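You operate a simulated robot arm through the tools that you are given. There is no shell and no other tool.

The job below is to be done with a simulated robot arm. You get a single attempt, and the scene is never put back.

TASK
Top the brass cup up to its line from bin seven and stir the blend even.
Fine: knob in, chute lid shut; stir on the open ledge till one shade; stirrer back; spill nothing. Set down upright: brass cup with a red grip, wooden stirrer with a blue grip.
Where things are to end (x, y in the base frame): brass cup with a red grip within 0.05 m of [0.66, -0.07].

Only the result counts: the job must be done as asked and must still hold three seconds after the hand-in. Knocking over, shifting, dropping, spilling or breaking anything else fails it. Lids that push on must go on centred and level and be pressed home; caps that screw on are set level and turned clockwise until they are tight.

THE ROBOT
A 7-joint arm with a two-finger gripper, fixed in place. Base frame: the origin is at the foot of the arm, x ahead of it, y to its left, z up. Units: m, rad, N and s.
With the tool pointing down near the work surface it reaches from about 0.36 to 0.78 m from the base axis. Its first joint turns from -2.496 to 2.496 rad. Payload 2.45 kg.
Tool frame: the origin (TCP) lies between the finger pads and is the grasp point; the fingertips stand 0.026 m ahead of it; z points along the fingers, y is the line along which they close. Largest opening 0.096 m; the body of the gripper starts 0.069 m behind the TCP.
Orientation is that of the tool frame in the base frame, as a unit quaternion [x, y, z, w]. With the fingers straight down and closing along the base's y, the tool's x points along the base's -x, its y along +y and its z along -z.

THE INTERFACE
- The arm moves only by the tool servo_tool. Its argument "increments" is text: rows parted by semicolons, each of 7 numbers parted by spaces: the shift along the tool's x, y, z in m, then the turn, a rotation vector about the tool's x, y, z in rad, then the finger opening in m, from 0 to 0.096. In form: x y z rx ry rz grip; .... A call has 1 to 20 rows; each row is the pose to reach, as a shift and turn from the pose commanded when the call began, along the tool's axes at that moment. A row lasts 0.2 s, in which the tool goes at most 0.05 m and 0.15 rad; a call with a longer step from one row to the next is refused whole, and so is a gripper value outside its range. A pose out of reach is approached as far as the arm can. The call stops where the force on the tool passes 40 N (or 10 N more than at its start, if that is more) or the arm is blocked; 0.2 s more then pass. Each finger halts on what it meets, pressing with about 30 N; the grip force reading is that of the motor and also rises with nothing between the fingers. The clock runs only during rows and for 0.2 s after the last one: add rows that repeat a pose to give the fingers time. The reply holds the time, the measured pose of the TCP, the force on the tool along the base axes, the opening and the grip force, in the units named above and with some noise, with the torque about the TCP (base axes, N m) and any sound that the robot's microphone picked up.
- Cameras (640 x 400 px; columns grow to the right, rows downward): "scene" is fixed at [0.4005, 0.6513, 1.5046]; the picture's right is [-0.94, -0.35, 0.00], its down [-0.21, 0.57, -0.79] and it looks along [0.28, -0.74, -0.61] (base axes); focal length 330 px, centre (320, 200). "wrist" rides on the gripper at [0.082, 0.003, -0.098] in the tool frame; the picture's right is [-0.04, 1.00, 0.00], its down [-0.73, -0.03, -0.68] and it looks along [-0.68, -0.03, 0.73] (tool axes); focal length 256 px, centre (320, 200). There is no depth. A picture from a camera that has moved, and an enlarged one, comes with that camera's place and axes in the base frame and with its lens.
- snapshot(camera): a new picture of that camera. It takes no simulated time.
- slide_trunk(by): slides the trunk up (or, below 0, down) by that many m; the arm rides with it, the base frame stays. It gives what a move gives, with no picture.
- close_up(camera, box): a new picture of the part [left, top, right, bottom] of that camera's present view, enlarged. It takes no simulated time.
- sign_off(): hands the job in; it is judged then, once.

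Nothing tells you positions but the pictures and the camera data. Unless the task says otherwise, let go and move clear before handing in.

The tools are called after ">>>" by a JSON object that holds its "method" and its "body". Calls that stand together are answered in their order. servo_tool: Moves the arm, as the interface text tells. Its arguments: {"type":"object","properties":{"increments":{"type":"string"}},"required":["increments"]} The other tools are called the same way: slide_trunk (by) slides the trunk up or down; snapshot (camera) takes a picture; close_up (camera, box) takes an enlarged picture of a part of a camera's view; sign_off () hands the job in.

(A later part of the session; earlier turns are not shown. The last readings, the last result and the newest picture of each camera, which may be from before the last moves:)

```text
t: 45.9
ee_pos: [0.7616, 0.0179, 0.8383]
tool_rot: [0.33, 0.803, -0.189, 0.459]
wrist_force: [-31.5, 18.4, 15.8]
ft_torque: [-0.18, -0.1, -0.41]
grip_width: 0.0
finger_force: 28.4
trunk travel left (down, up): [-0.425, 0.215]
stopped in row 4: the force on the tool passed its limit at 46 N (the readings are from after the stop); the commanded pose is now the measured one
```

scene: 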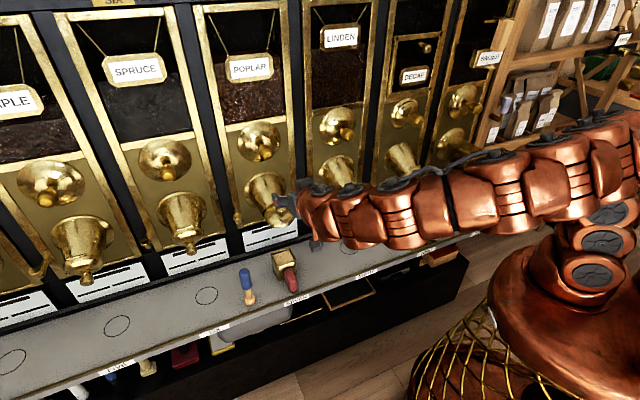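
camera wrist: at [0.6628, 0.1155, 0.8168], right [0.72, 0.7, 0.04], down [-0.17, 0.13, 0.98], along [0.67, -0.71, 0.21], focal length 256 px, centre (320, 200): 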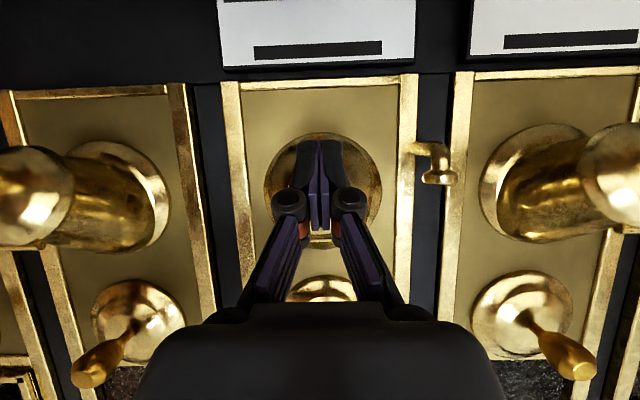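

The lid is solid against its seat: 46 N with no movement. I'll back off, pitch to 45°, and lower to the cup handle again.

>>> {"method": "servo_tool", "body": {"increments": "0.006 0 -0.0104 0 0 0 0; 0.021 -0.002 -0.0364 0 0 0 0.01; 0.041 -0.004 -0.071 0 0 0 0.03; 0.0603 -0.006 -0.1043 0 0 0 0.05; 0.0603 -0.006 -0.1043 0 0.13 0 0.06; 0.0603 -0.006 -0.1043 0 0.26 0 0.06; 0.0603 -0.006 -0.1043 0 0.26 0 0.06"}}

>>> {"method": "slide_trunk", "body": {"by": -0.1}}

>>> {"method": "snapshot", "body": {"camera": "wrist"}}

>>> {"method": "snapshot", "body": {"camera": "scene"}}

```text
t: 47.5
ee_pos: [0.6737, 0.0954, 0.8394]
tool_rot: [0.352, 0.856, -0.144, 0.351]
wrist_force: [-0.4, 0.3, -0.4]
ft_torque: [-0.01, 0.0, -0.01]
grip_width: 0.0599
finger_force: 0.1
trunk travel left (down, up): [-0.425, 0.215]
```

```text
t: 48.9
ee_pos: [0.6737, 0.096, 0.7394]
tool_rot: [0.352, 0.855, -0.144, 0.351]
wrist_force: [0.3, 0.1, 0.2]
ft_torque: [0.02, 0.01, -0.02]
grip_width: 0.06
finger_force: 0.0
trunk travel left (down, up): [-0.325, 0.315]
```

```text
taken
camera wrist: at [0.5858, 0.1878, 0.7511], right [0.72, 0.69, 0.03], down [0.01, -0.05, 1.0], along [0.69, -0.72, -0.05], focal length 256 px, centre (320, 200)
```

wrist: 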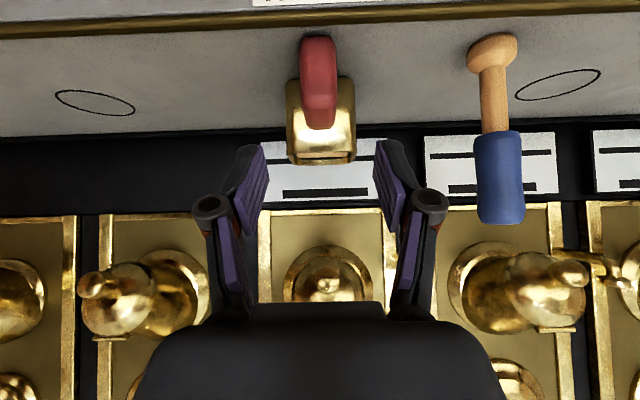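

```text
taken
```

scene: 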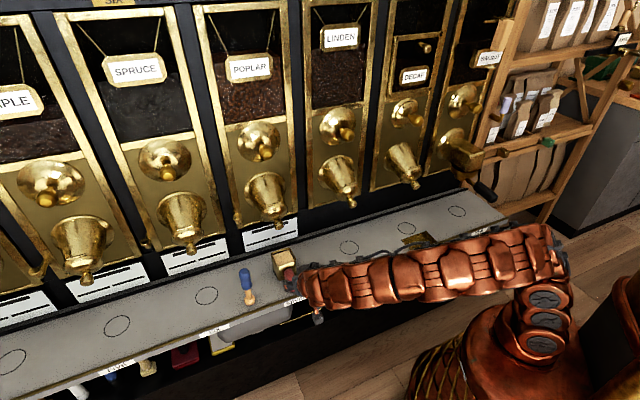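

Knob in, lid shut, nothing spilled. I'll grip the red handle again, as before.

>>> {"method": "servo_tool", "body": {"increments": "-0.0003 0 0.0266 0 0 0 0.06; -0.0006 0 0.0531 0 0 0 0.06; -0.001 0 0.0797 0 0 0 0.06; -0.0013 0 0.1062 0 0 0 0.06; -0.0013 0 0.1062 0 0 0 0.06; -0.0013 0 0.1062 0 0 0 0.045; -0.0013 0 0.1062 0 0 0 0.03; -0.0013 0 0.1062 0 0 0 0.015; -0.0013 0 0.1062 0 0 0 0.015; -0.0013 0 0.1062 0 0 0 0.015"}}

>>> {"method": "snapshot", "body": {"camera": "wrist"}}

>>> {"method": "close_up", "body": {"camera": "scene", "box": [224, 220, 352, 300]}}

```text
t: 51.1
ee_pos: [0.726, 0.0415, 0.6628]
tool_rot: [0.351, 0.856, -0.144, 0.351]
wrist_force: [0.9, -0.3, 0.9]
ft_torque: [-0.08, -0.07, 0.05]
grip_width: 0.0274
finger_force: 29.8
trunk travel left (down, up): [-0.325, 0.315]
```

```text
taken
camera wrist: at [0.6389, 0.1337, 0.6758], right [0.72, 0.69, 0.03], down [0.01, -0.05, 1.0], along [0.69, -0.72, -0.05], focal length 256 px, centre (320, 200)
```

wrist: 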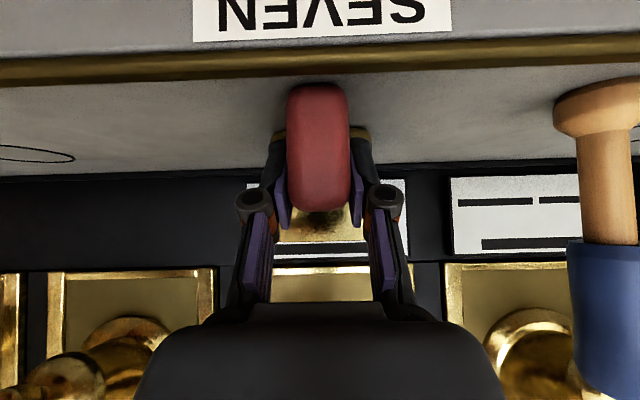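

```text
5.00 times, centred on (288, 260) of scene
camera zoom: at [0.4005, 0.6513, 1.5046], right [-0.94, -0.35, 0.0], down [-0.21, 0.57, -0.79], along [0.28, -0.74, -0.61], focal length 1649 px, centre (480, -100)
```

zoom: 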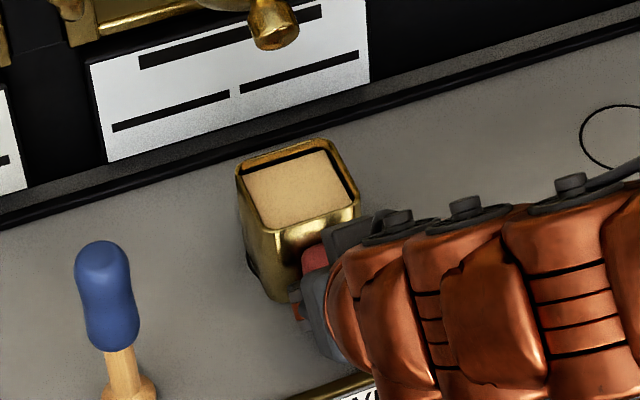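

Firm grip. I'll slide the cup slowly along the ledge towards the goal, checking after the first stretch.

>>> {"method": "servo_tool", "body": {"increments": "0.0017 -0.006 -0.0022 0 0 0 0.015; 0.0037 -0.014 -0.0043 0 0 0 0.015; 0.006 -0.023 -0.0066 0 0 0 0.015; 0.0083 -0.032 -0.0089 0 0 0 0.015; 0.0095 -0.037 -0.0102 0 0 0 0.015; 0.01 -0.039 -0.0107 0 0 0 0.015"}}

>>> {"method": "close_up", "body": {"camera": "scene", "box": [240, 200, 400, 300]}}

>>> {"method": "snapshot", "body": {"camera": "wrist"}}

```text
t: 52.5
ee_pos: [0.6899, 0.0219, 0.6652]
tool_rot: [0.352, 0.856, -0.145, 0.351]
wrist_force: [19.8, -13.2, 2.3]
ft_torque: [-0.39, -0.64, -0.05]
grip_width: 0.0275
finger_force: 30.1
trunk travel left (down, up): [-0.325, 0.315]
```

```text
4.00 times, centred on (320, 250) of scene
camera zoom: at [0.4005, 0.6513, 1.5046], right [-0.94, -0.35, 0.0], down [-0.21, 0.57, -0.79], along [0.28, -0.74, -0.61], focal length 1319 px, centre (320, 0)
```

zoom: 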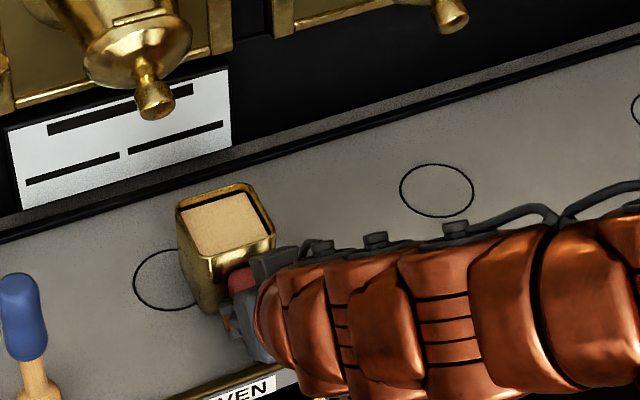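

```text
taken
camera wrist: at [0.6017, 0.1146, 0.6774], right [0.72, 0.69, 0.03], down [0.01, -0.05, 1.0], along [0.69, -0.72, -0.05], focal length 256 px, centre (320, 200)
```

wrist: 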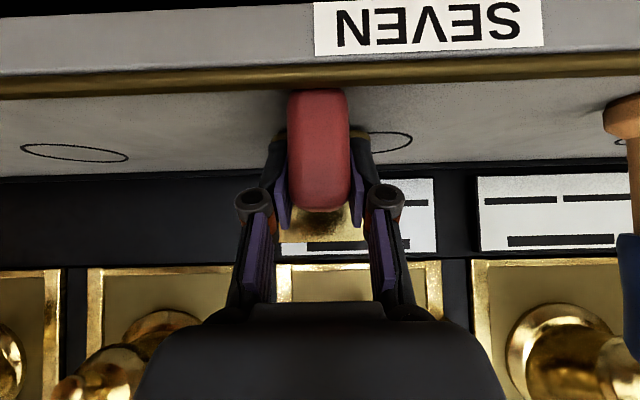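

The force shows the handle's foot is catching the ledge's raised brass lip (about 23 N outward). I'll ease back inward 5 mm and slide purely along the ledge. That still lands within tolerance.

>>> {"method": "servo_tool", "body": {"increments": "-0.0018 0 0.0018 0 0 0 0.015; -0.0036 0 0.0036 0 0 0 0.015; -0.0036 -0.006 0.0036 0 0 0 0.015; -0.0036 -0.013 0.0036 0 0 0 0.015; -0.0036 -0.02 0.0036 0 0 0 0.015; -0.0036 -0.027 0.0036 0 0 0 0.015; -0.0036 -0.03 0.0036 0 0 0 0.015; -0.0036 -0.03 0.0036 0 0 0 0.015"}}

>>> {"method": "close_up", "body": {"camera": "scene", "box": [240, 200, 400, 300]}}

>>> {"method": "close_up", "body": {"camera": "wrist", "box": [220, 40, 420, 180]}}

```text
t: 54.3
ee_pos: [0.6711, -0.0001, 0.6654]
tool_rot: [0.352, 0.856, -0.144, 0.351]
wrist_force: [-0.2, -0.2, -1.6]
ft_torque: [0.0, 0.05, -0.02]
grip_width: 0.0275
finger_force: 31.2
trunk travel left (down, up): [-0.325, 0.315]
```

```text
4.00 times, centred on (320, 250) of scene
camera zoom: at [0.4005, 0.6513, 1.5046], right [-0.94, -0.35, 0.0], down [-0.21, 0.57, -0.79], along [0.28, -0.74, -0.61], focal length 1319 px, centre (320, 0)
```

zoom: 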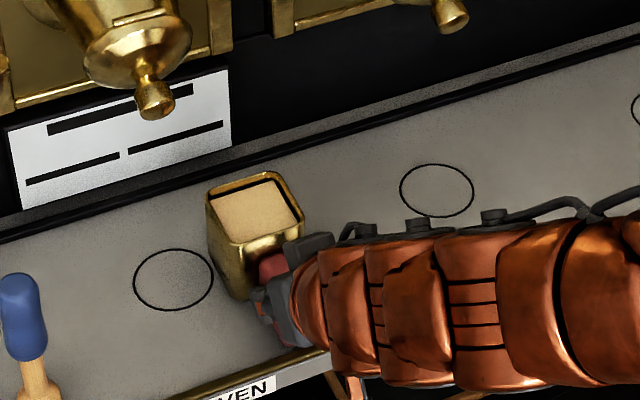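

```text
2.86 times, centred on (320, 110) of wrist
camera zoom: at [0.5838, 0.0926, 0.6771], right [0.72, 0.69, 0.03], down [0.01, -0.05, 1.0], along [0.69, -0.72, -0.05], focal length 731 px, centre (320, 457)
```

zoom: 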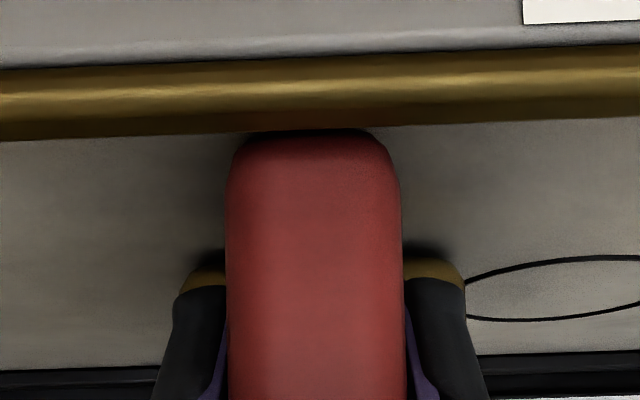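

Forces are near zero now, and the lip is clearly what it touched. I'll slide the remaining 6 cm along the ledge.

>>> {"method": "servo_tool", "body": {"increments": "0 -0.006 0 0 0 0 0.015; 0 -0.014 0 0 0 0 0.015; 0 -0.023 0 0 0 0 0.015; 0 -0.032 0 0 0 0 0.015; 0 -0.041 0 0 0 0 0.015; 0 -0.05 0 0 0 0 0.015; 0 -0.057 0 0 0 0 0.015; 0 -0.0595 0 0 0 0 0.015; 0 -0.0595 0 0 0 0 0.015"}}

>>> {"method": "close_up", "body": {"camera": "scene", "box": [240, 200, 400, 300]}}

>>> {"method": "snapshot", "body": {"camera": "wrist"}}

```text
t: 56.3
ee_pos: [0.6306, -0.042, 0.6646]
tool_rot: [0.351, 0.856, -0.144, 0.351]
wrist_force: [0.8, -0.3, -1.7]
ft_torque: [0.04, 0.04, -0.06]
grip_width: 0.0274
finger_force: 29.6
trunk travel left (down, up): [-0.325, 0.315]
```

```text
4.00 times, centred on (320, 250) of scene
camera zoom: at [0.4005, 0.6513, 1.5046], right [-0.94, -0.35, 0.0], down [-0.21, 0.57, -0.79], along [0.28, -0.74, -0.61], focal length 1319 px, centre (320, 0)
```

zoom: 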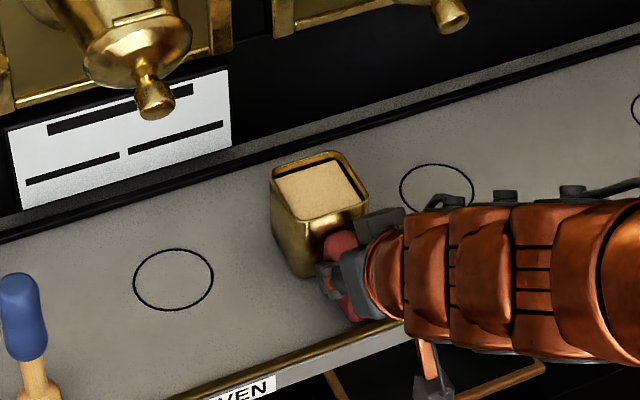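

```text
taken
camera wrist: at [0.5423, 0.0501, 0.6772], right [0.72, 0.69, 0.03], down [0.01, -0.05, 1.0], along [0.69, -0.72, -0.05], focal length 256 px, centre (320, 200)
```

wrist: 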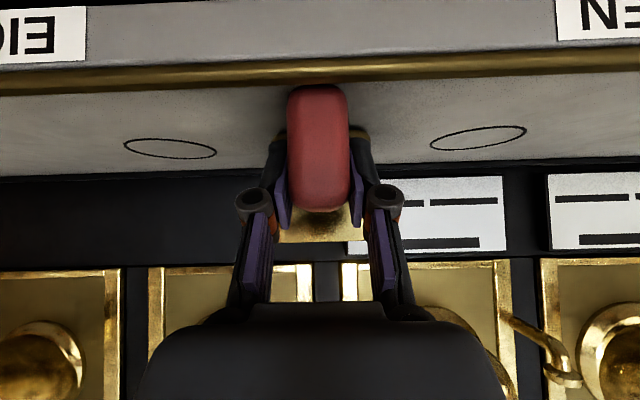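

The cup now stands midway between rings seven and eight, clear of any chute, roughly 3 cm from the goal point. I'll release and back off.

>>> {"method": "servo_tool", "body": {"increments": "0 0 0 0 0 0 0.03; 0 0 0 0 0 0 0.045; 0 0 0 0 0 0 0.06; 0 0 0 0 0 0 0.06; 0 0 -0.04 0 0 0 0.06; 0 0 -0.08 0 0 0 0.06; 0 0 -0.12 0 0 0 0.06; 0 0 -0.12 0 0 0 0.06"}}

>>> {"method": "snapshot", "body": {"camera": "wrist"}}

>>> {"method": "close_up", "body": {"camera": "scene", "box": [240, 200, 400, 300]}}

```text
t: 58.1
ee_pos: [0.5716, 0.0153, 0.7475]
tool_rot: [0.352, 0.856, -0.144, 0.351]
wrist_force: [-0.3, -0.6, -0.2]
ft_torque: [-0.05, -0.01, 0.02]
grip_width: 0.0599
finger_force: 0.1
trunk travel left (down, up): [-0.325, 0.315]
```

```text
taken
camera wrist: at [0.4833, 0.1085, 0.7602], right [0.72, 0.69, 0.03], down [0.01, -0.05, 1.0], along [0.69, -0.72, -0.05], focal length 256 px, centre (320, 200)
```

wrist: 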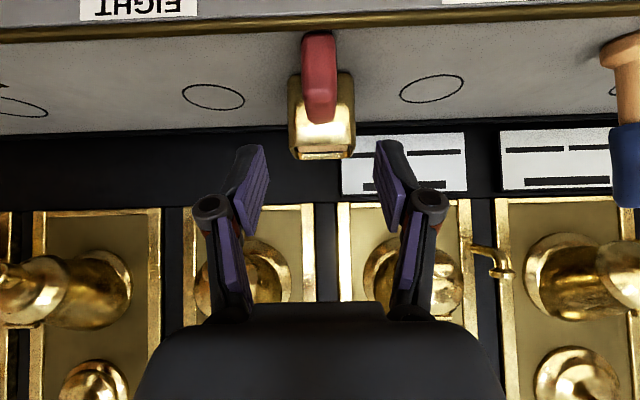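

```text
4.00 times, centred on (320, 250) of scene
camera zoom: at [0.4005, 0.6513, 1.5046], right [-0.94, -0.35, 0.0], down [-0.21, 0.57, -0.79], along [0.28, -0.74, -0.61], focal length 1319 px, centre (320, 0)
```

zoom: 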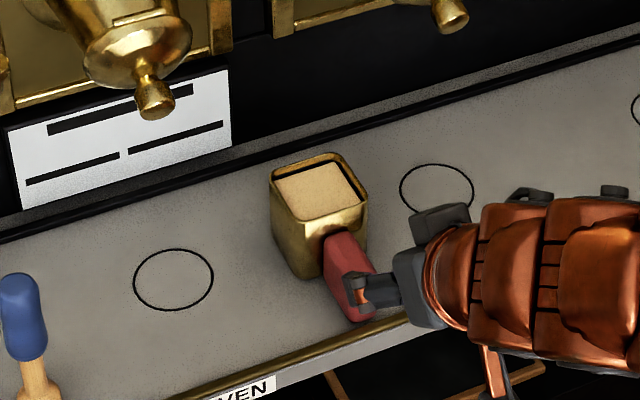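

The cup stands well. Next is the stirrer, upright near (0.830, 0.141), its blue grip about 4 cm wide at z≈0.69–0.765. It is at the edge of reach, so I'll yaw the tool to point along +x and stage in front of and above it.

>>> {"method": "servo_tool", "body": {"increments": "-0.011 0.03 -0.0108 -0.0922 0 -0.093 0.065; -0.0221 0.06 -0.0216 -0.1843 0 -0.186 0.07; -0.0331 0.09 -0.0324 -0.2765 0 -0.279 0.075; -0.0441 0.12 -0.0432 -0.3687 0 -0.372 0.075; -0.0552 0.15 -0.054 -0.461 0 -0.465 0.075; -0.0662 0.1796 -0.0648 -0.553 0 -0.558 0.075; -0.0662 0.1796 -0.0648 -0.553 0 -0.558 0.075"}}

>>> {"method": "snapshot", "body": {"camera": "wrist"}}

>>> {"method": "snapshot", "body": {"camera": "scene"}}

```text
t: 59.7
ee_pos: [0.7017, 0.1422, 0.8411]
tool_rot: [-0.002, 0.925, 0.002, 0.38]
wrist_force: [0.1, -0.5, -0.5]
ft_torque: [0.0, 0.01, 0.02]
grip_width: 0.0749
finger_force: 0.1
trunk travel left (down, up): [-0.325, 0.315]
```

```text
taken
camera wrist: at [0.5742, 0.1448, 0.8526], right [0.02, 1.0, 0.03], down [0.04, -0.03, 1.0], along [1.0, -0.02, -0.05], focal length 256 px, centre (320, 200)
```

wrist: 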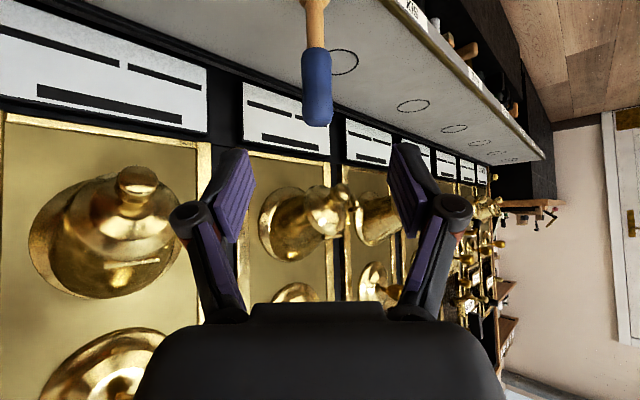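

```text
taken
```

scene: 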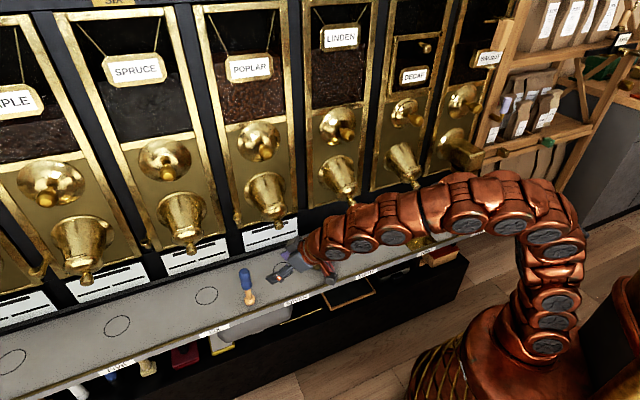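

The stirrer is centred between the fingers. I'll advance along the tool to straddle the blue grip.

>>> {"method": "servo_tool", "body": {"increments": "-0.008 -0.0015 0.03 0 0 0 0.075; -0.0159 -0.0015 0.065 0 0 0 0.075; -0.0159 -0.0015 0.1 0 0 0 0.075; -0.0159 -0.0015 0.135 0 0 0 0.075; -0.0159 -0.0015 0.1649 0 0 0 0.075; -0.0159 -0.0015 0.1649 0 0 0 0.075"}}

>>> {"method": "snapshot", "body": {"camera": "wrist"}}

>>> {"method": "close_up", "body": {"camera": "scene", "box": [180, 230, 308, 310]}}

```text
t: 61.1
ee_pos: [0.8248, 0.1419, 0.7353]
tool_rot: [-0.002, 0.924, 0.002, 0.381]
wrist_force: [-0.3, -0.1, -0.1]
ft_torque: [0.02, -0.01, 0.03]
grip_width: 0.075
finger_force: 0.1
trunk travel left (down, up): [-0.325, 0.315]
```

```text
taken
camera wrist: at [0.6988, 0.1443, 0.7475], right [0.02, 1.0, 0.03], down [0.04, -0.03, 1.0], along [1.0, -0.02, -0.05], focal length 256 px, centre (320, 200)
```

wrist: 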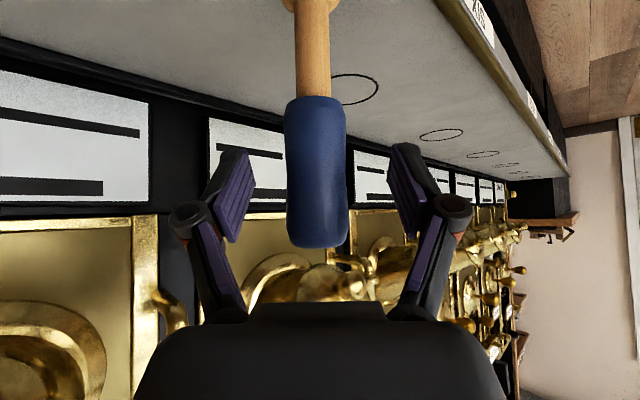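

```text
5.00 times, centred on (244, 270) of scene
camera zoom: at [0.4005, 0.6513, 1.5046], right [-0.94, -0.35, 0.0], down [-0.21, 0.57, -0.79], along [0.28, -0.74, -0.61], focal length 1649 px, centre (700, -150)
```

zoom: 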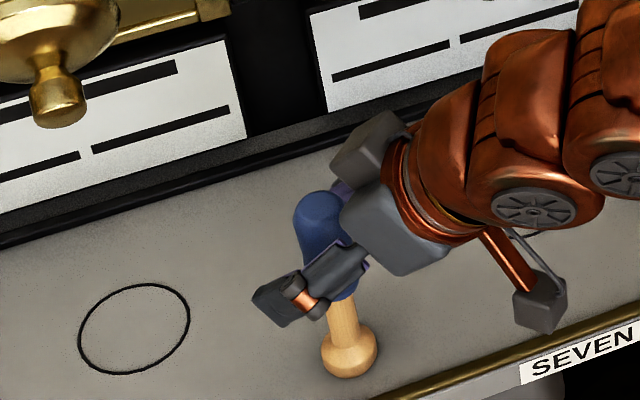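

The fingers straddle the blue grip. I'll trim 2 mm sideways and close.

>>> {"method": "servo_tool", "body": {"increments": "0 -0.0018 0 0 0 0 0.075; 0 -0.0018 0 0 0 0 0.06; 0 -0.0018 0 0 0 0 0.045; 0 -0.0018 0 0 0 0 0.035; 0 -0.0018 0 0 0 0 0.025; 0 -0.0018 0 0 0 0 0.02; 0 -0.0018 0 0 0 0 0.02"}}

>>> {"method": "snapshot", "body": {"camera": "wrist"}}

>>> {"method": "close_up", "body": {"camera": "scene", "box": [180, 230, 308, 310]}}

```text
t: 62.7
ee_pos: [0.8255, 0.1399, 0.736]
tool_rot: [-0.002, 0.925, 0.002, 0.38]
wrist_force: [0.1, -0.6, 1.3]
ft_torque: [-0.08, -0.01, -0.02]
grip_width: 0.0298
finger_force: 30.1
trunk travel left (down, up): [-0.325, 0.315]
```

```text
taken
camera wrist: at [0.6986, 0.143, 0.7479], right [0.02, 1.0, 0.03], down [0.04, -0.03, 1.0], along [1.0, -0.02, -0.05], focal length 256 px, centre (320, 200)
```

wrist: 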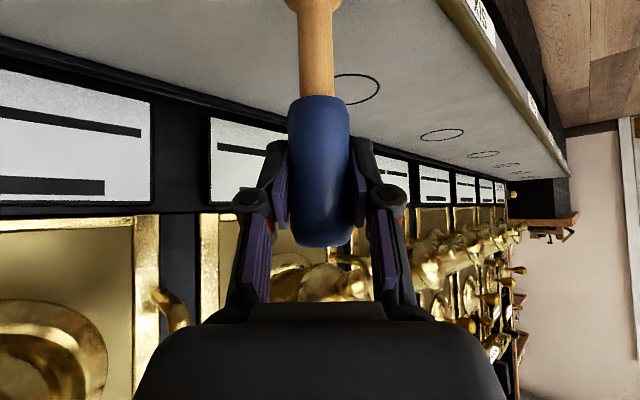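

```text
5.00 times, centred on (244, 270) of scene
camera zoom: at [0.4005, 0.6513, 1.5046], right [-0.94, -0.35, 0.0], down [-0.21, 0.57, -0.79], along [0.28, -0.74, -0.61], focal length 1649 px, centre (700, -150)
```

zoom: 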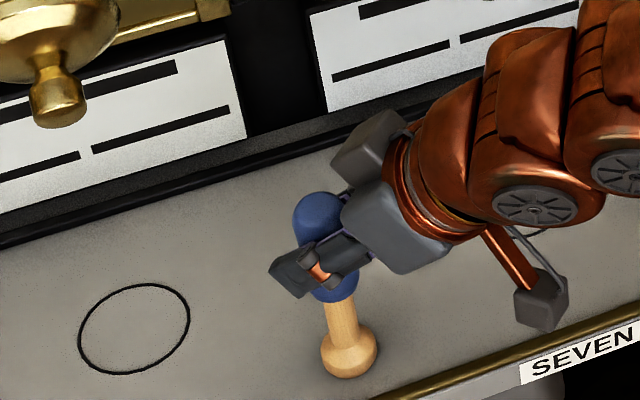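

Stirrer gripped at 3.0 cm, TCP (0.8255, 0.140, 0.736). I'll remember that as its home pose. I'll lift it straight up with the trunk and check it hangs vertical.

>>> {"method": "slide_trunk", "body": {"by": 0.11}}

>>> {"method": "snapshot", "body": {"camera": "wrist"}}

>>> {"method": "close_up", "body": {"camera": "scene", "box": [180, 210, 308, 290]}}

```text
t: 64.1
ee_pos: [0.8257, 0.1393, 0.8451]
tool_rot: [-0.002, 0.925, 0.003, 0.38]
wrist_force: [-0.3, -0.1, -1.6]
ft_torque: [-0.01, 0.02, 0.0]
grip_width: 0.0299
finger_force: 29.9
trunk travel left (down, up): [-0.435, 0.205]
```

```text
taken
camera wrist: at [0.6987, 0.1432, 0.8577], right [0.02, 1.0, 0.03], down [0.04, -0.03, 1.0], along [1.0, -0.02, -0.05], focal length 256 px, centre (320, 200)
```

wrist: 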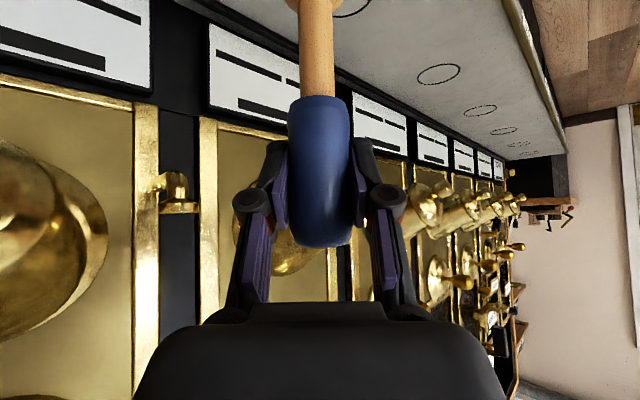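

```text
5.00 times, centred on (244, 250) of scene
camera zoom: at [0.4005, 0.6513, 1.5046], right [-0.94, -0.35, 0.0], down [-0.21, 0.57, -0.79], along [0.28, -0.74, -0.61], focal length 1649 px, centre (700, -50)
```

zoom: 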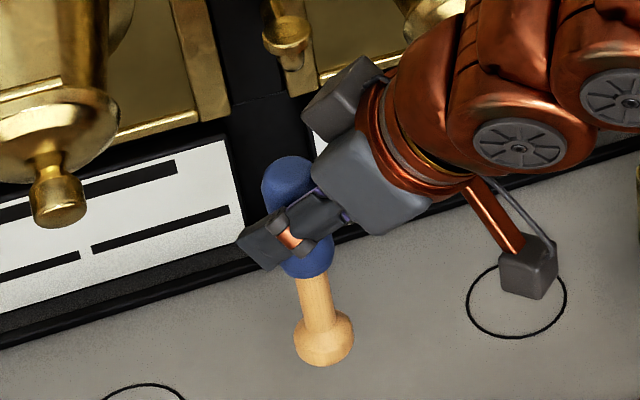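

Held vertical. I'll carry it back towards me first to keep clear of the lid knob, then sideways to the cup.

>>> {"method": "servo_tool", "body": {"increments": "0.025 0 -0.0247 0 0 0 0.02; 0.05 0 -0.0494 0 0 0 0.02; 0.075 0 -0.0741 0 0 0 0.02; 0.1 -0.01 -0.0988 0 0 0 0.02; 0.1 -0.045 -0.0988 0 0 0 0.02; 0.1 -0.085 -0.0988 0 0 0 0.02; 0.1 -0.125 -0.0988 0 0 0 0.02; 0.1 -0.165 -0.0988 0 0 0 0.02; 0.1 -0.2 -0.0988 0 0 0 0.02; 0.1 -0.22 -0.0988 0 0 0 0.02; 0.1 -0.22 -0.0988 0 0 0 0.02"}}

>>> {"method": "snapshot", "body": {"camera": "wrist"}}

>>> {"method": "snapshot", "body": {"camera": "scene"}}

>>> {"method": "close_up", "body": {"camera": "scene", "box": [256, 200, 384, 280]}}

```text
t: 66.5
ee_pos: [0.6845, -0.0803, 0.8436]
tool_rot: [-0.002, 0.925, 0.002, 0.379]
wrist_force: [-0.5, 0.5, -1.6]
ft_torque: [0.02, -0.02, -0.02]
grip_width: 0.0294
finger_force: 30.1
trunk travel left (down, up): [-0.435, 0.205]
```

```text
taken
camera wrist: at [0.5583, -0.0771, 0.8568], right [0.02, 1.0, 0.03], down [0.05, -0.03, 1.0], along [1.0, -0.02, -0.05], focal length 256 px, centre (320, 200)
```

wrist: 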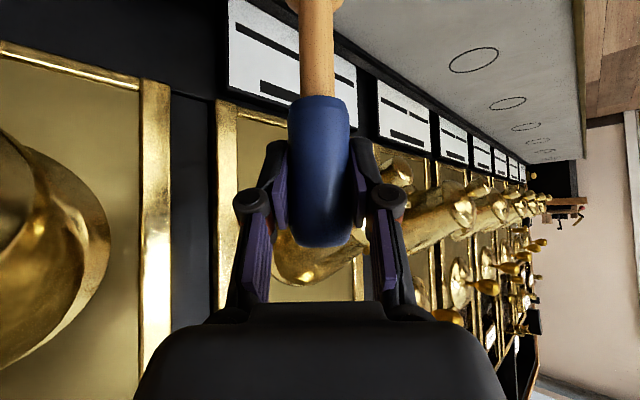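

```text
taken
```

scene: 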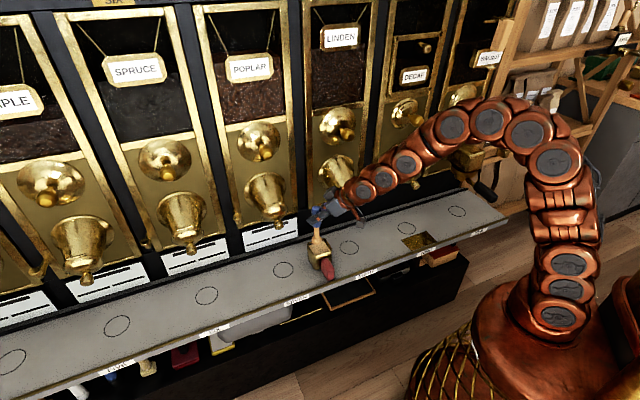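

```text
5.00 times, centred on (320, 240) of scene
camera zoom: at [0.4005, 0.6513, 1.5046], right [-0.94, -0.35, 0.0], down [-0.21, 0.57, -0.79], along [0.28, -0.74, -0.61], focal length 1649 px, centre (320, 0)
```

zoom: 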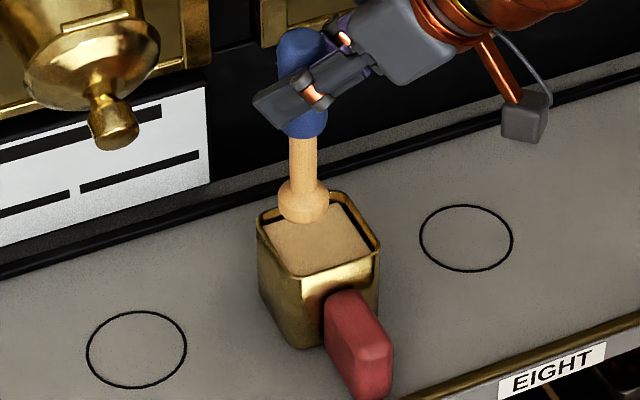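

The stirrer hangs over the cup. By my estimate the cup centre is about (-0.006, -0.013) from the foot. I'll shift by that much, come down to just above the rim, and check alignment.

>>> {"method": "servo_tool", "body": {"increments": "0.0022 -0.0065 -0.0021 0 0 0 0.02; 0.0043 -0.013 -0.0042 0 0 0 0.02; 0.0131 -0.013 0.0047 0 0 0 0.02; 0.0205 -0.013 0.0121 0 0 0 0.02; 0.0205 -0.013 0.0121 0 0 0 0.02"}}

>>> {"method": "close_up", "body": {"camera": "scene", "box": [288, 215, 352, 255]}}

>>> {"method": "close_up", "body": {"camera": "scene", "box": [256, 200, 384, 280]}}

```text
t: 67.7
ee_pos: [0.6804, -0.0946, 0.8214]
tool_rot: [-0.003, 0.925, 0.003, 0.38]
wrist_force: [0.6, 0.6, -1.3]
ft_torque: [-0.04, -0.01, -0.02]
grip_width: 0.0294
finger_force: 29.8
trunk travel left (down, up): [-0.435, 0.205]
```

```text
10.00 times, centred on (320, 235) of scene
camera zoom: at [0.4005, 0.6513, 1.5046], right [-0.94, -0.35, 0.0], down [-0.21, 0.57, -0.79], along [0.28, -0.74, -0.61], focal length 3298 px, centre (320, -150)
```

zoom: 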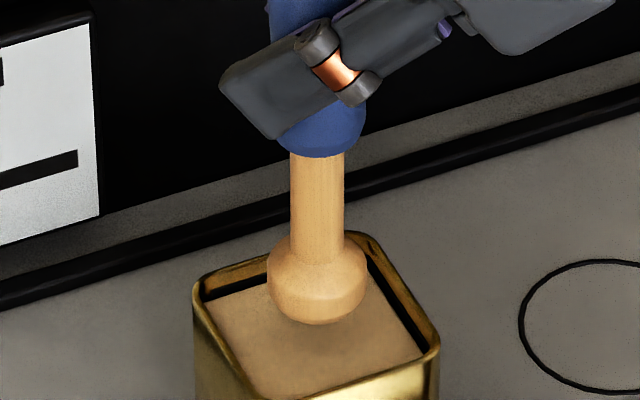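

```text
5.00 times, centred on (320, 240) of scene
camera zoom: at [0.4005, 0.6513, 1.5046], right [-0.94, -0.35, 0.0], down [-0.21, 0.57, -0.79], along [0.28, -0.74, -0.61], focal length 1649 px, centre (320, 0)
```

zoom: 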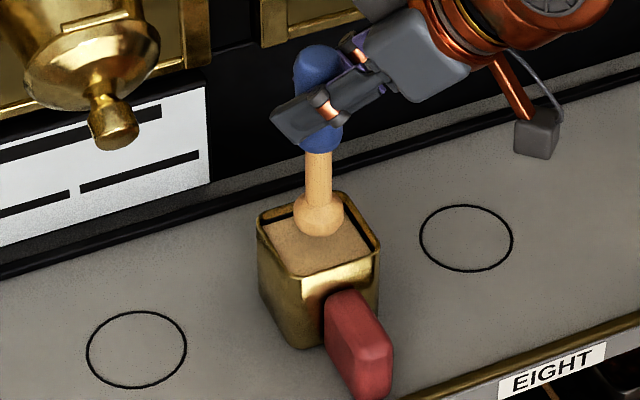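

Alignment is close. I'll nudge (+2, -4) mm and lower slowly into the blend, watching forces.

>>> {"method": "servo_tool", "body": {"increments": "-0.0014 -0.004 0.0014 0 0 0 0.02; 0.0056 -0.004 0.0085 0 0 0 0.02; 0.0127 -0.004 0.0156 0 0 0 0.02; 0.0197 -0.004 0.0227 0 0 0 0.02; 0.0267 -0.004 0.0298 0 0 0 0.02; 0.0267 -0.004 0.0298 0 0 0 0.02"}}

>>> {"method": "close_up", "body": {"camera": "scene", "box": [288, 225, 352, 265]}}

```text
t: 69.1
ee_pos: [0.6815, -0.0971, 0.7821]
tool_rot: [-0.002, 0.925, 0.002, 0.379]
wrist_force: [0.6, -0.8, -0.7]
ft_torque: [0.01, -0.04, -0.04]
grip_width: 0.0296
finger_force: 30.1
trunk travel left (down, up): [-0.435, 0.205]
```

```text
10.00 times, centred on (320, 245) of scene
camera zoom: at [0.4005, 0.6513, 1.5046], right [-0.94, -0.35, 0.0], down [-0.21, 0.57, -0.79], along [0.28, -0.74, -0.61], focal length 3298 px, centre (320, -250)
```

zoom: 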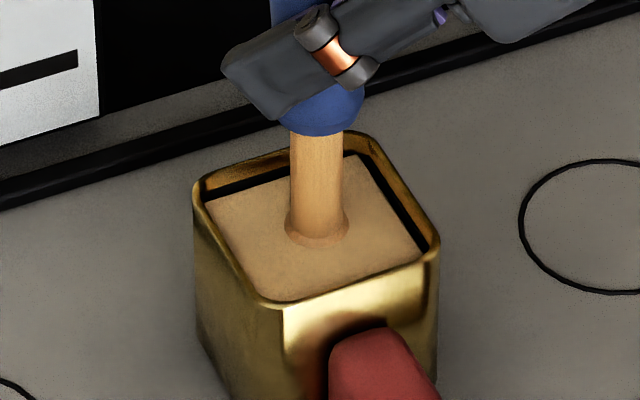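

Foot is submerged and centred, with no contact forces. I'll lower a bit more, then do gentle 7 mm circles.

>>> {"method": "servo_tool", "body": {"increments": "0.0088 0 0.0089 0 0 0 0.02; 0.0141 0 0.0142 0 0 0 0.02; 0.0116 0 0.0167 0 0 0 0.02; 0.0091 0 0.0191 0 0 0 0.02; 0.0106 0.005 0.0177 0 0 0 0.02; 0.0141 0.007 0.0142 0 0 0 0.02; 0.0176 0.005 0.0107 0 0 0 0.02; 0.0191 0 0.0093 0 0 0 0.02; 0.0176 -0.005 0.0107 0 0 0 0.02; 0.0141 -0.007 0.0142 0 0 0 0.02; 0.0106 -0.005 0.0177 0 0 0 0.02; 0.0091 0 0.0191 0 0 0 0.02; 0.0106 0.005 0.0177 0 0 0 0.02; 0.0141 0.007 0.0142 0 0 0 0.02; 0.0176 0.005 0.0107 0 0 0 0.02; 0.0191 0 0.0093 0 0 0 0.02; 0.0176 -0.005 0.0107 0 0 0 0.02; 0.0141 -0.007 0.0142 0 0 0 0.02; 0.0106 -0.005 0.0177 0 0 0 0.02; 0.0141 0 0.0142 0 0 0 0.02"}}

>>> {"method": "close_up", "body": {"camera": "scene", "box": [288, 225, 352, 265]}}

```text
t: 73.3
ee_pos: [0.6823, -0.0958, 0.7628]
tool_rot: [-0.003, 0.925, 0.002, 0.379]
wrist_force: [-0.6, -0.4, -1.8]
ft_torque: [0.0, 0.0, -0.01]
grip_width: 0.0296
finger_force: 29.9
trunk travel left (down, up): [-0.435, 0.205]
```

```text
10.00 times, centred on (320, 245) of scene
camera zoom: at [0.4005, 0.6513, 1.5046], right [-0.94, -0.35, 0.0], down [-0.21, 0.57, -0.79], along [0.28, -0.74, -0.61], focal length 3298 px, centre (320, -250)
```

zoom: 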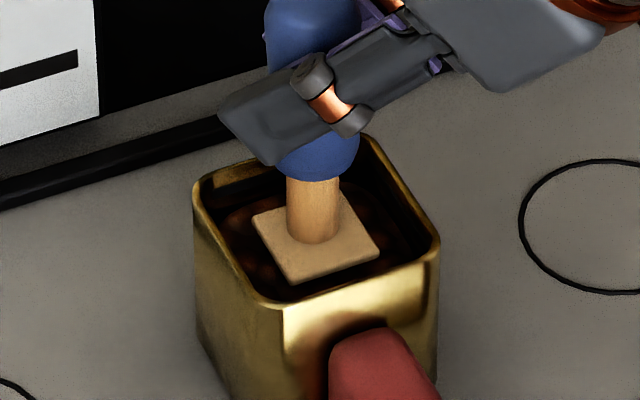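

Stirring is working: the unmixed pale patch has shrunk to a smaller square with the dark blend showing around it. I'll keep going.

>>> {"method": "servo_tool", "body": {"increments": "-0.005 0 0.0049 0 0 0 0.02; -0.0035 0.005 0.0035 0 0 0 0.02; 0 0.007 0 0 0 0 0.02; 0.0035 0.005 -0.0035 0 0 0 0.02; 0.005 0 -0.0049 0 0 0 0.02; 0.0035 -0.005 -0.0035 0 0 0 0.02; 0 -0.007 0 0 0 0 0.02; -0.0035 -0.005 0.0035 0 0 0 0.02; -0.005 0 0.0049 0 0 0 0.02; -0.0035 0.005 0.0035 0 0 0 0.02; 0 0.007 0 0 0 0 0.02; 0.0035 0.005 -0.0035 0 0 0 0.02; 0.005 0 -0.0049 0 0 0 0.02; 0.0035 -0.005 -0.0035 0 0 0 0.02; 0 -0.007 0 0 0 0 0.02; -0.0035 -0.005 0.0035 0 0 0 0.02; -0.005 0 0.0049 0 0 0 0.02; -0.0035 0.005 0.0035 0 0 0 0.02; 0 0.007 0 0 0 0 0.02; 0 0 0 0 0 0 0.02"}}

>>> {"method": "close_up", "body": {"camera": "scene", "box": [288, 225, 352, 265]}}

```text
t: 77.5
ee_pos: [0.6824, -0.0981, 0.7616]
tool_rot: [-0.002, 0.925, 0.002, 0.38]
wrist_force: [-0.4, -0.4, -1.9]
ft_torque: [-0.02, 0.02, 0.03]
grip_width: 0.0295
finger_force: 30.1
trunk travel left (down, up): [-0.435, 0.205]
```

```text
10.00 times, centred on (320, 245) of scene
camera zoom: at [0.4005, 0.6513, 1.5046], right [-0.94, -0.35, 0.0], down [-0.21, 0.57, -0.79], along [0.28, -0.74, -0.61], focal length 3298 px, centre (320, -250)
```

zoom: 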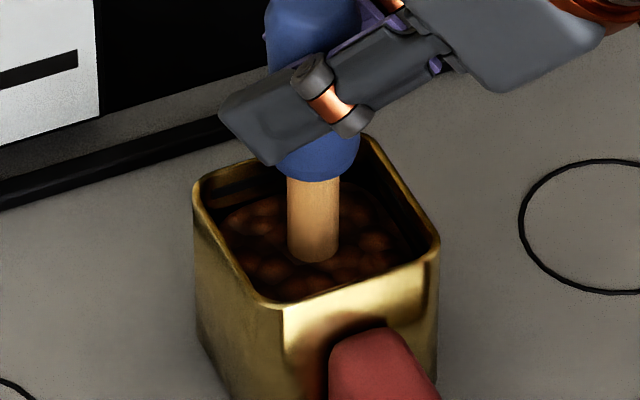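

The pale patch has vanished and the blend looks one shade. I'll give it a few more turns for margin and then lift the stirrer clear to inspect.

>>> {"method": "servo_tool", "body": {"increments": "-0.005 0 0.0049 0 0 0 0.02; -0.0035 -0.005 0.0035 0 0 0 0.02; 0 -0.007 0 0 0 0 0.02; 0.0035 -0.005 -0.0035 0 0 0 0.02; 0.005 0 -0.0049 0 0 0 0.02; 0.0035 0.005 -0.0035 0 0 0 0.02; 0 0.007 0 0 0 0 0.02; -0.0035 0.005 0.0035 0 0 0 0.02; -0.005 0 0.0049 0 0 0 0.02; -0.0035 -0.005 0.0035 0 0 0 0.02; 0 -0.007 0 0 0 0 0.02; 0.0035 -0.005 -0.0035 0 0 0 0.02; 0.005 0 -0.0049 0 0 0 0.02; 0.0035 0.005 -0.0035 0 0 0 0.02; 0 0.007 0 0 0 0 0.02; -0.0035 0.005 0.0035 0 0 0 0.02; -0.005 0 0.0049 0 0 0 0.02; 0 0 0 0 0 0 0.02; 0 0 0 0 0 0 0.02"}}

>>> {"method": "close_up", "body": {"camera": "scene", "box": [288, 225, 352, 265]}}

```text
t: 81.5
ee_pos: [0.6833, -0.0976, 0.763]
tool_rot: [-0.002, 0.925, 0.002, 0.38]
wrist_force: [0.4, -0.3, -1.7]
ft_torque: [0.0, 0.01, 0.01]
grip_width: 0.0294
finger_force: 30.5
trunk travel left (down, up): [-0.435, 0.205]
```

```text
10.00 times, centred on (320, 245) of scene
camera zoom: at [0.4005, 0.6513, 1.5046], right [-0.94, -0.35, 0.0], down [-0.21, 0.57, -0.79], along [0.28, -0.74, -0.61], focal length 3298 px, centre (320, -250)
```

zoom: 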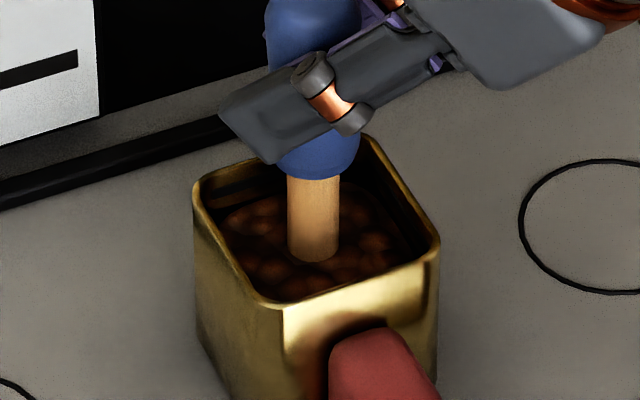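

The colour is even. The bean surface now seems a bit lower than the pale layer was, so I'll lift the stirrer straight out and check the level against the line.

>>> {"method": "slide_trunk", "body": {"by": 0.09}}

>>> {"method": "close_up", "body": {"camera": "scene", "box": [288, 225, 352, 265]}}

>>> {"method": "close_up", "body": {"camera": "scene", "box": [304, 230, 336, 250]}}

```text
t: 82.7
ee_pos: [0.6834, -0.0983, 0.8523]
tool_rot: [-0.002, 0.925, 0.003, 0.379]
wrist_force: [0.5, -0.4, -0.9]
ft_torque: [-0.01, -0.01, -0.01]
grip_width: 0.0296
finger_force: 30.4
trunk travel left (down, up): [-0.525, 0.115]
```

```text
10.00 times, centred on (320, 245) of scene
camera zoom: at [0.4005, 0.6513, 1.5046], right [-0.94, -0.35, 0.0], down [-0.21, 0.57, -0.79], along [0.28, -0.74, -0.61], focal length 3298 px, centre (320, -250)
```

zoom: 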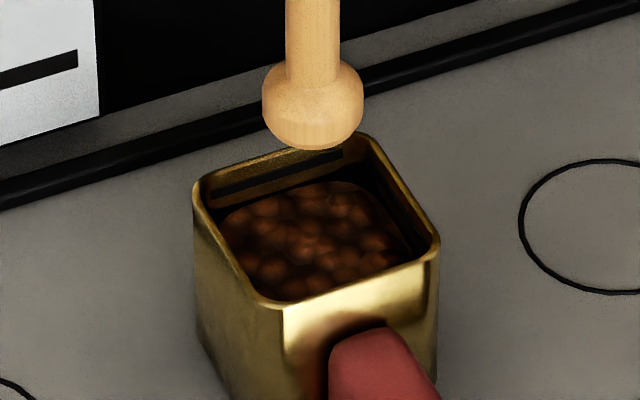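

```text
16.00 times, centred on (320, 240) of scene
camera zoom: at [0.4005, 0.6513, 1.5046], right [-0.94, -0.35, 0.0], down [-0.21, 0.57, -0.79], along [0.28, -0.74, -0.61], focal length 5277 px, centre (320, -440)
```

zoom: 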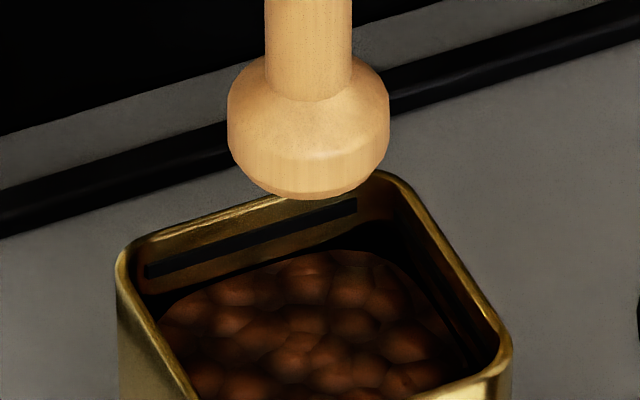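

The blend is one shade. I'll return the stirrer to its home spot by the same safe route, then inspect the level from above with the wrist camera.

>>> {"method": "servo_tool", "body": {"increments": "0 0.03 0 0 0 0 0.02; 0 0.07 0 0 0 0 0.02; 0 0.11 0 0 0 0 0.02; 0 0.15 0 0 0 0 0.02; 0 0.19 0 0 0 0 0.02; 0 0.225 0 0 0 0 0.02; 0 0.238 0 0 0 0 0.02; -0.025 0.238 0.0247 0 0 0 0.02; -0.05 0.238 0.0494 0 0 0 0.02; -0.075 0.238 0.0741 0 0 0 0.02; -0.095 0.238 0.0939 0 0 0 0.02; -0.101 0.238 0.0998 0 0 0 0.02; -0.101 0.238 0.0998 0 0 0 0.02"}}

>>> {"method": "close_up", "body": {"camera": "scene", "box": [180, 210, 308, 290]}}

>>> {"method": "close_up", "body": {"camera": "scene", "box": [300, 225, 340, 250]}}

```text
t: 85.5
ee_pos: [0.8243, 0.141, 0.8531]
tool_rot: [-0.002, 0.925, 0.002, 0.379]
wrist_force: [-0.2, 0.3, -1.4]
ft_torque: [0.04, -0.01, -0.01]
grip_width: 0.0296
finger_force: 30.0
trunk travel left (down, up): [-0.525, 0.115]
```

```text
5.00 times, centred on (244, 250) of scene
camera zoom: at [0.4005, 0.6513, 1.5046], right [-0.94, -0.35, 0.0], down [-0.21, 0.57, -0.79], along [0.28, -0.74, -0.61], focal length 1649 px, centre (700, -50)
```

zoom: 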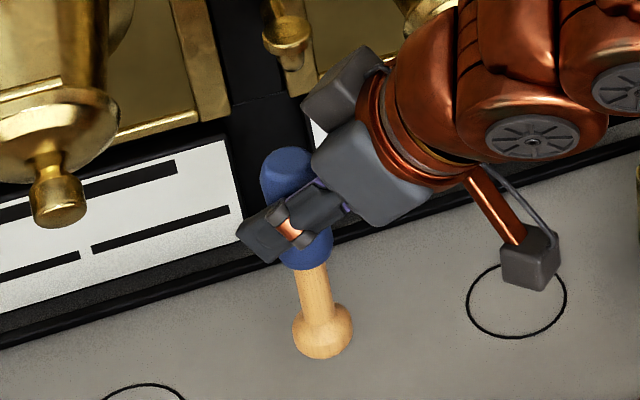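

```text
16.00 times, centred on (320, 238) of scene
camera zoom: at [0.4005, 0.6513, 1.5046], right [-0.94, -0.35, 0.0], down [-0.21, 0.57, -0.79], along [0.28, -0.74, -0.61], focal length 5277 px, centre (320, -400)
```

zoom: 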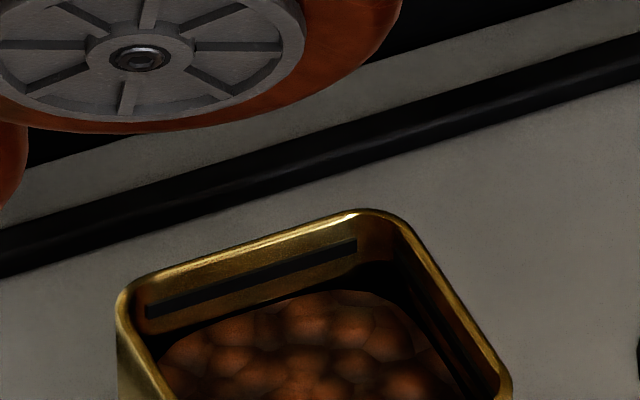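

The stirrer is directly over its home spot. I'll lower it with the trunk to just above the ledge.

>>> {"method": "slide_trunk", "body": {"by": -0.112}}

>>> {"method": "close_up", "body": {"camera": "scene", "box": [180, 230, 308, 310]}}

```text
t: 87.0
ee_pos: [0.8249, 0.1407, 0.7417]
tool_rot: [-0.002, 0.925, 0.002, 0.38]
wrist_force: [0.0, -0.3, -1.8]
ft_torque: [-0.05, 0.02, 0.01]
grip_width: 0.0296
finger_force: 30.0
trunk travel left (down, up): [-0.413, 0.227]
```

```text
5.00 times, centred on (244, 270) of scene
camera zoom: at [0.4005, 0.6513, 1.5046], right [-0.94, -0.35, 0.0], down [-0.21, 0.57, -0.79], along [0.28, -0.74, -0.61], focal length 1649 px, centre (700, -150)
```

zoom: 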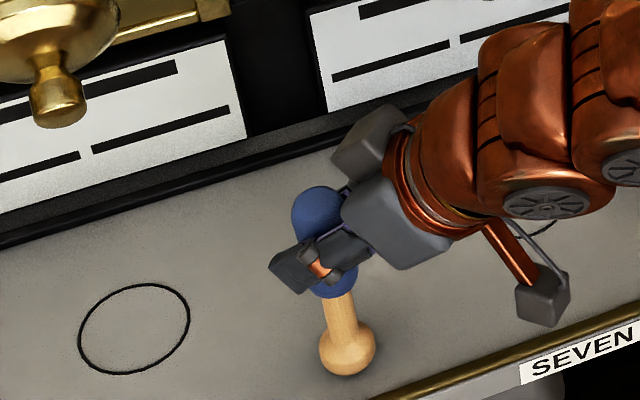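

A few millimetres to go. I'll lower gently with the arm until it bears on the ledge.

>>> {"method": "servo_tool", "body": {"increments": "0.0012 0.0 0.0012 0 0 0 0.02; 0.0024 0 0.0024 0 0 0 0.02; 0.0035 0 0.0035 0 0 0 0.02; 0.0035 0 0.0035 0 0 0 0.02"}}

```text
t: 88.0
ee_pos: [0.8247, 0.1413, 0.7385]
tool_rot: [-0.002, 0.925, 0.002, 0.379]
wrist_force: [-0.5, 0.8, -1.2]
ft_torque: [0.01, 0.01, -0.02]
grip_width: 0.0295
finger_force: 30.2
trunk travel left (down, up): [-0.413, 0.227]
```

>>> {"method": "servo_tool", "body": {"increments": "0.0007 0.0 0.0007 0 0 0 0.02; 0.0014 0 0.0014 0 0 0 0.02; 0.0021 0 0.0021 0 0 0 0.02; 0.0021 0 0.0021 0 0 0 0.02"}}

>>> {"method": "close_up", "body": {"camera": "scene", "box": [224, 270, 288, 310]}}

```text
t: 89.0
ee_pos: [0.8236, 0.142, 0.7357]
tool_rot: [-0.002, 0.925, 0.003, 0.381]
wrist_force: [-2.8, -0.2, 9.6]
ft_torque: [-0.15, 0.29, -0.01]
grip_width: 0.0301
finger_force: 30.2
trunk travel left (down, up): [-0.413, 0.227]
```

```text
10.00 times, centred on (256, 290) of scene
camera zoom: at [0.4005, 0.6513, 1.5046], right [-0.94, -0.35, 0.0], down [-0.21, 0.57, -0.79], along [0.28, -0.74, -0.61], focal length 3298 px, centre (960, -700)
```

zoom: 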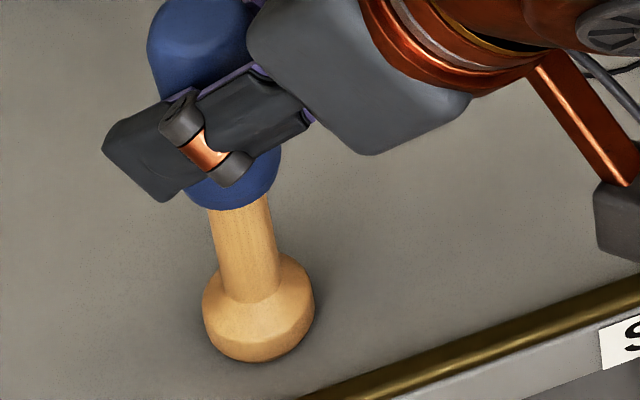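

The foot is bearing on the ledge (about 10 N). I'll ease up 1 mm, open, and back away along the tool axis.

>>> {"method": "servo_tool", "body": {"increments": "-0.0007 0 -0.0007 0 0 0 0.02; -0.0007 0 -0.0007 0 0 0 0.035; -0.0007 0 -0.0007 0 0 0 0.05; -0.0007 0 -0.0007 0 0 0 0.065; -0.0007 0 -0.0007 0 0 0 0.075; -0.0007 0 -0.0007 0 0 0 0.075; 0 0 -0.02 0 0 0 0.075; 0 0 -0.05 0 0 0 0.075; 0 0 -0.09 0 0 0 0.075; 0 0 -0.13 0 0 0 0.075; 0 0 -0.17 0 0 0 0.075; 0 0 -0.17 0 0 0 0.075"}}

>>> {"method": "close_up", "body": {"camera": "scene", "box": [180, 230, 308, 310]}}

>>> {"method": "snapshot", "body": {"camera": "wrist"}}

```text
t: 91.6
ee_pos: [0.7029, 0.1405, 0.8535]
tool_rot: [-0.002, 0.926, 0.002, 0.379]
wrist_force: [0.1, -0.1, -0.8]
ft_torque: [0.03, -0.03, -0.02]
grip_width: 0.0751
finger_force: 0.0
trunk travel left (down, up): [-0.413, 0.227]
```

```text
5.00 times, centred on (244, 270) of scene
camera zoom: at [0.4005, 0.6513, 1.5046], right [-0.94, -0.35, 0.0], down [-0.21, 0.57, -0.79], along [0.28, -0.74, -0.61], focal length 1649 px, centre (700, -150)
```

zoom: 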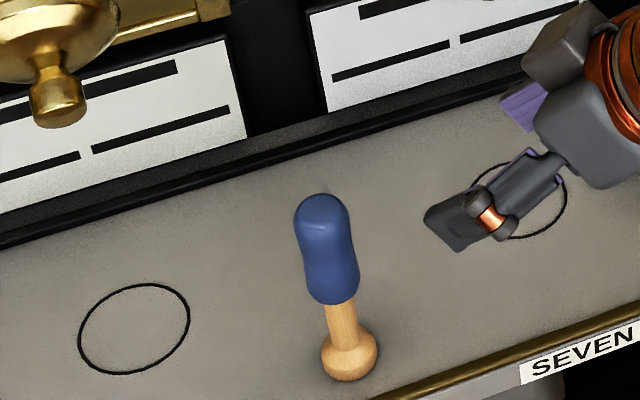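

```text
taken
camera wrist: at [0.5758, 0.1432, 0.8671], right [0.02, 1.0, 0.03], down [0.05, -0.03, 1.0], along [1.0, -0.02, -0.05], focal length 256 px, centre (320, 200)
```

wrist: 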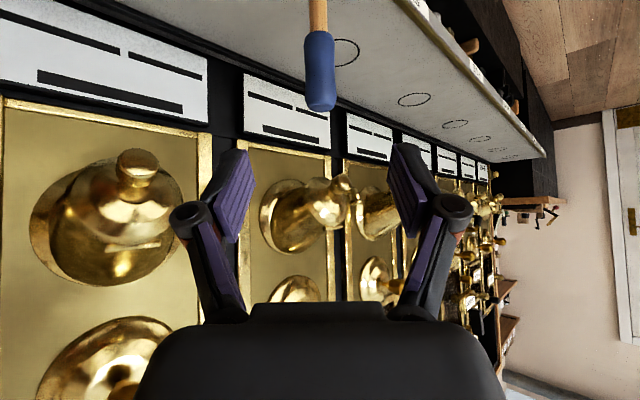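

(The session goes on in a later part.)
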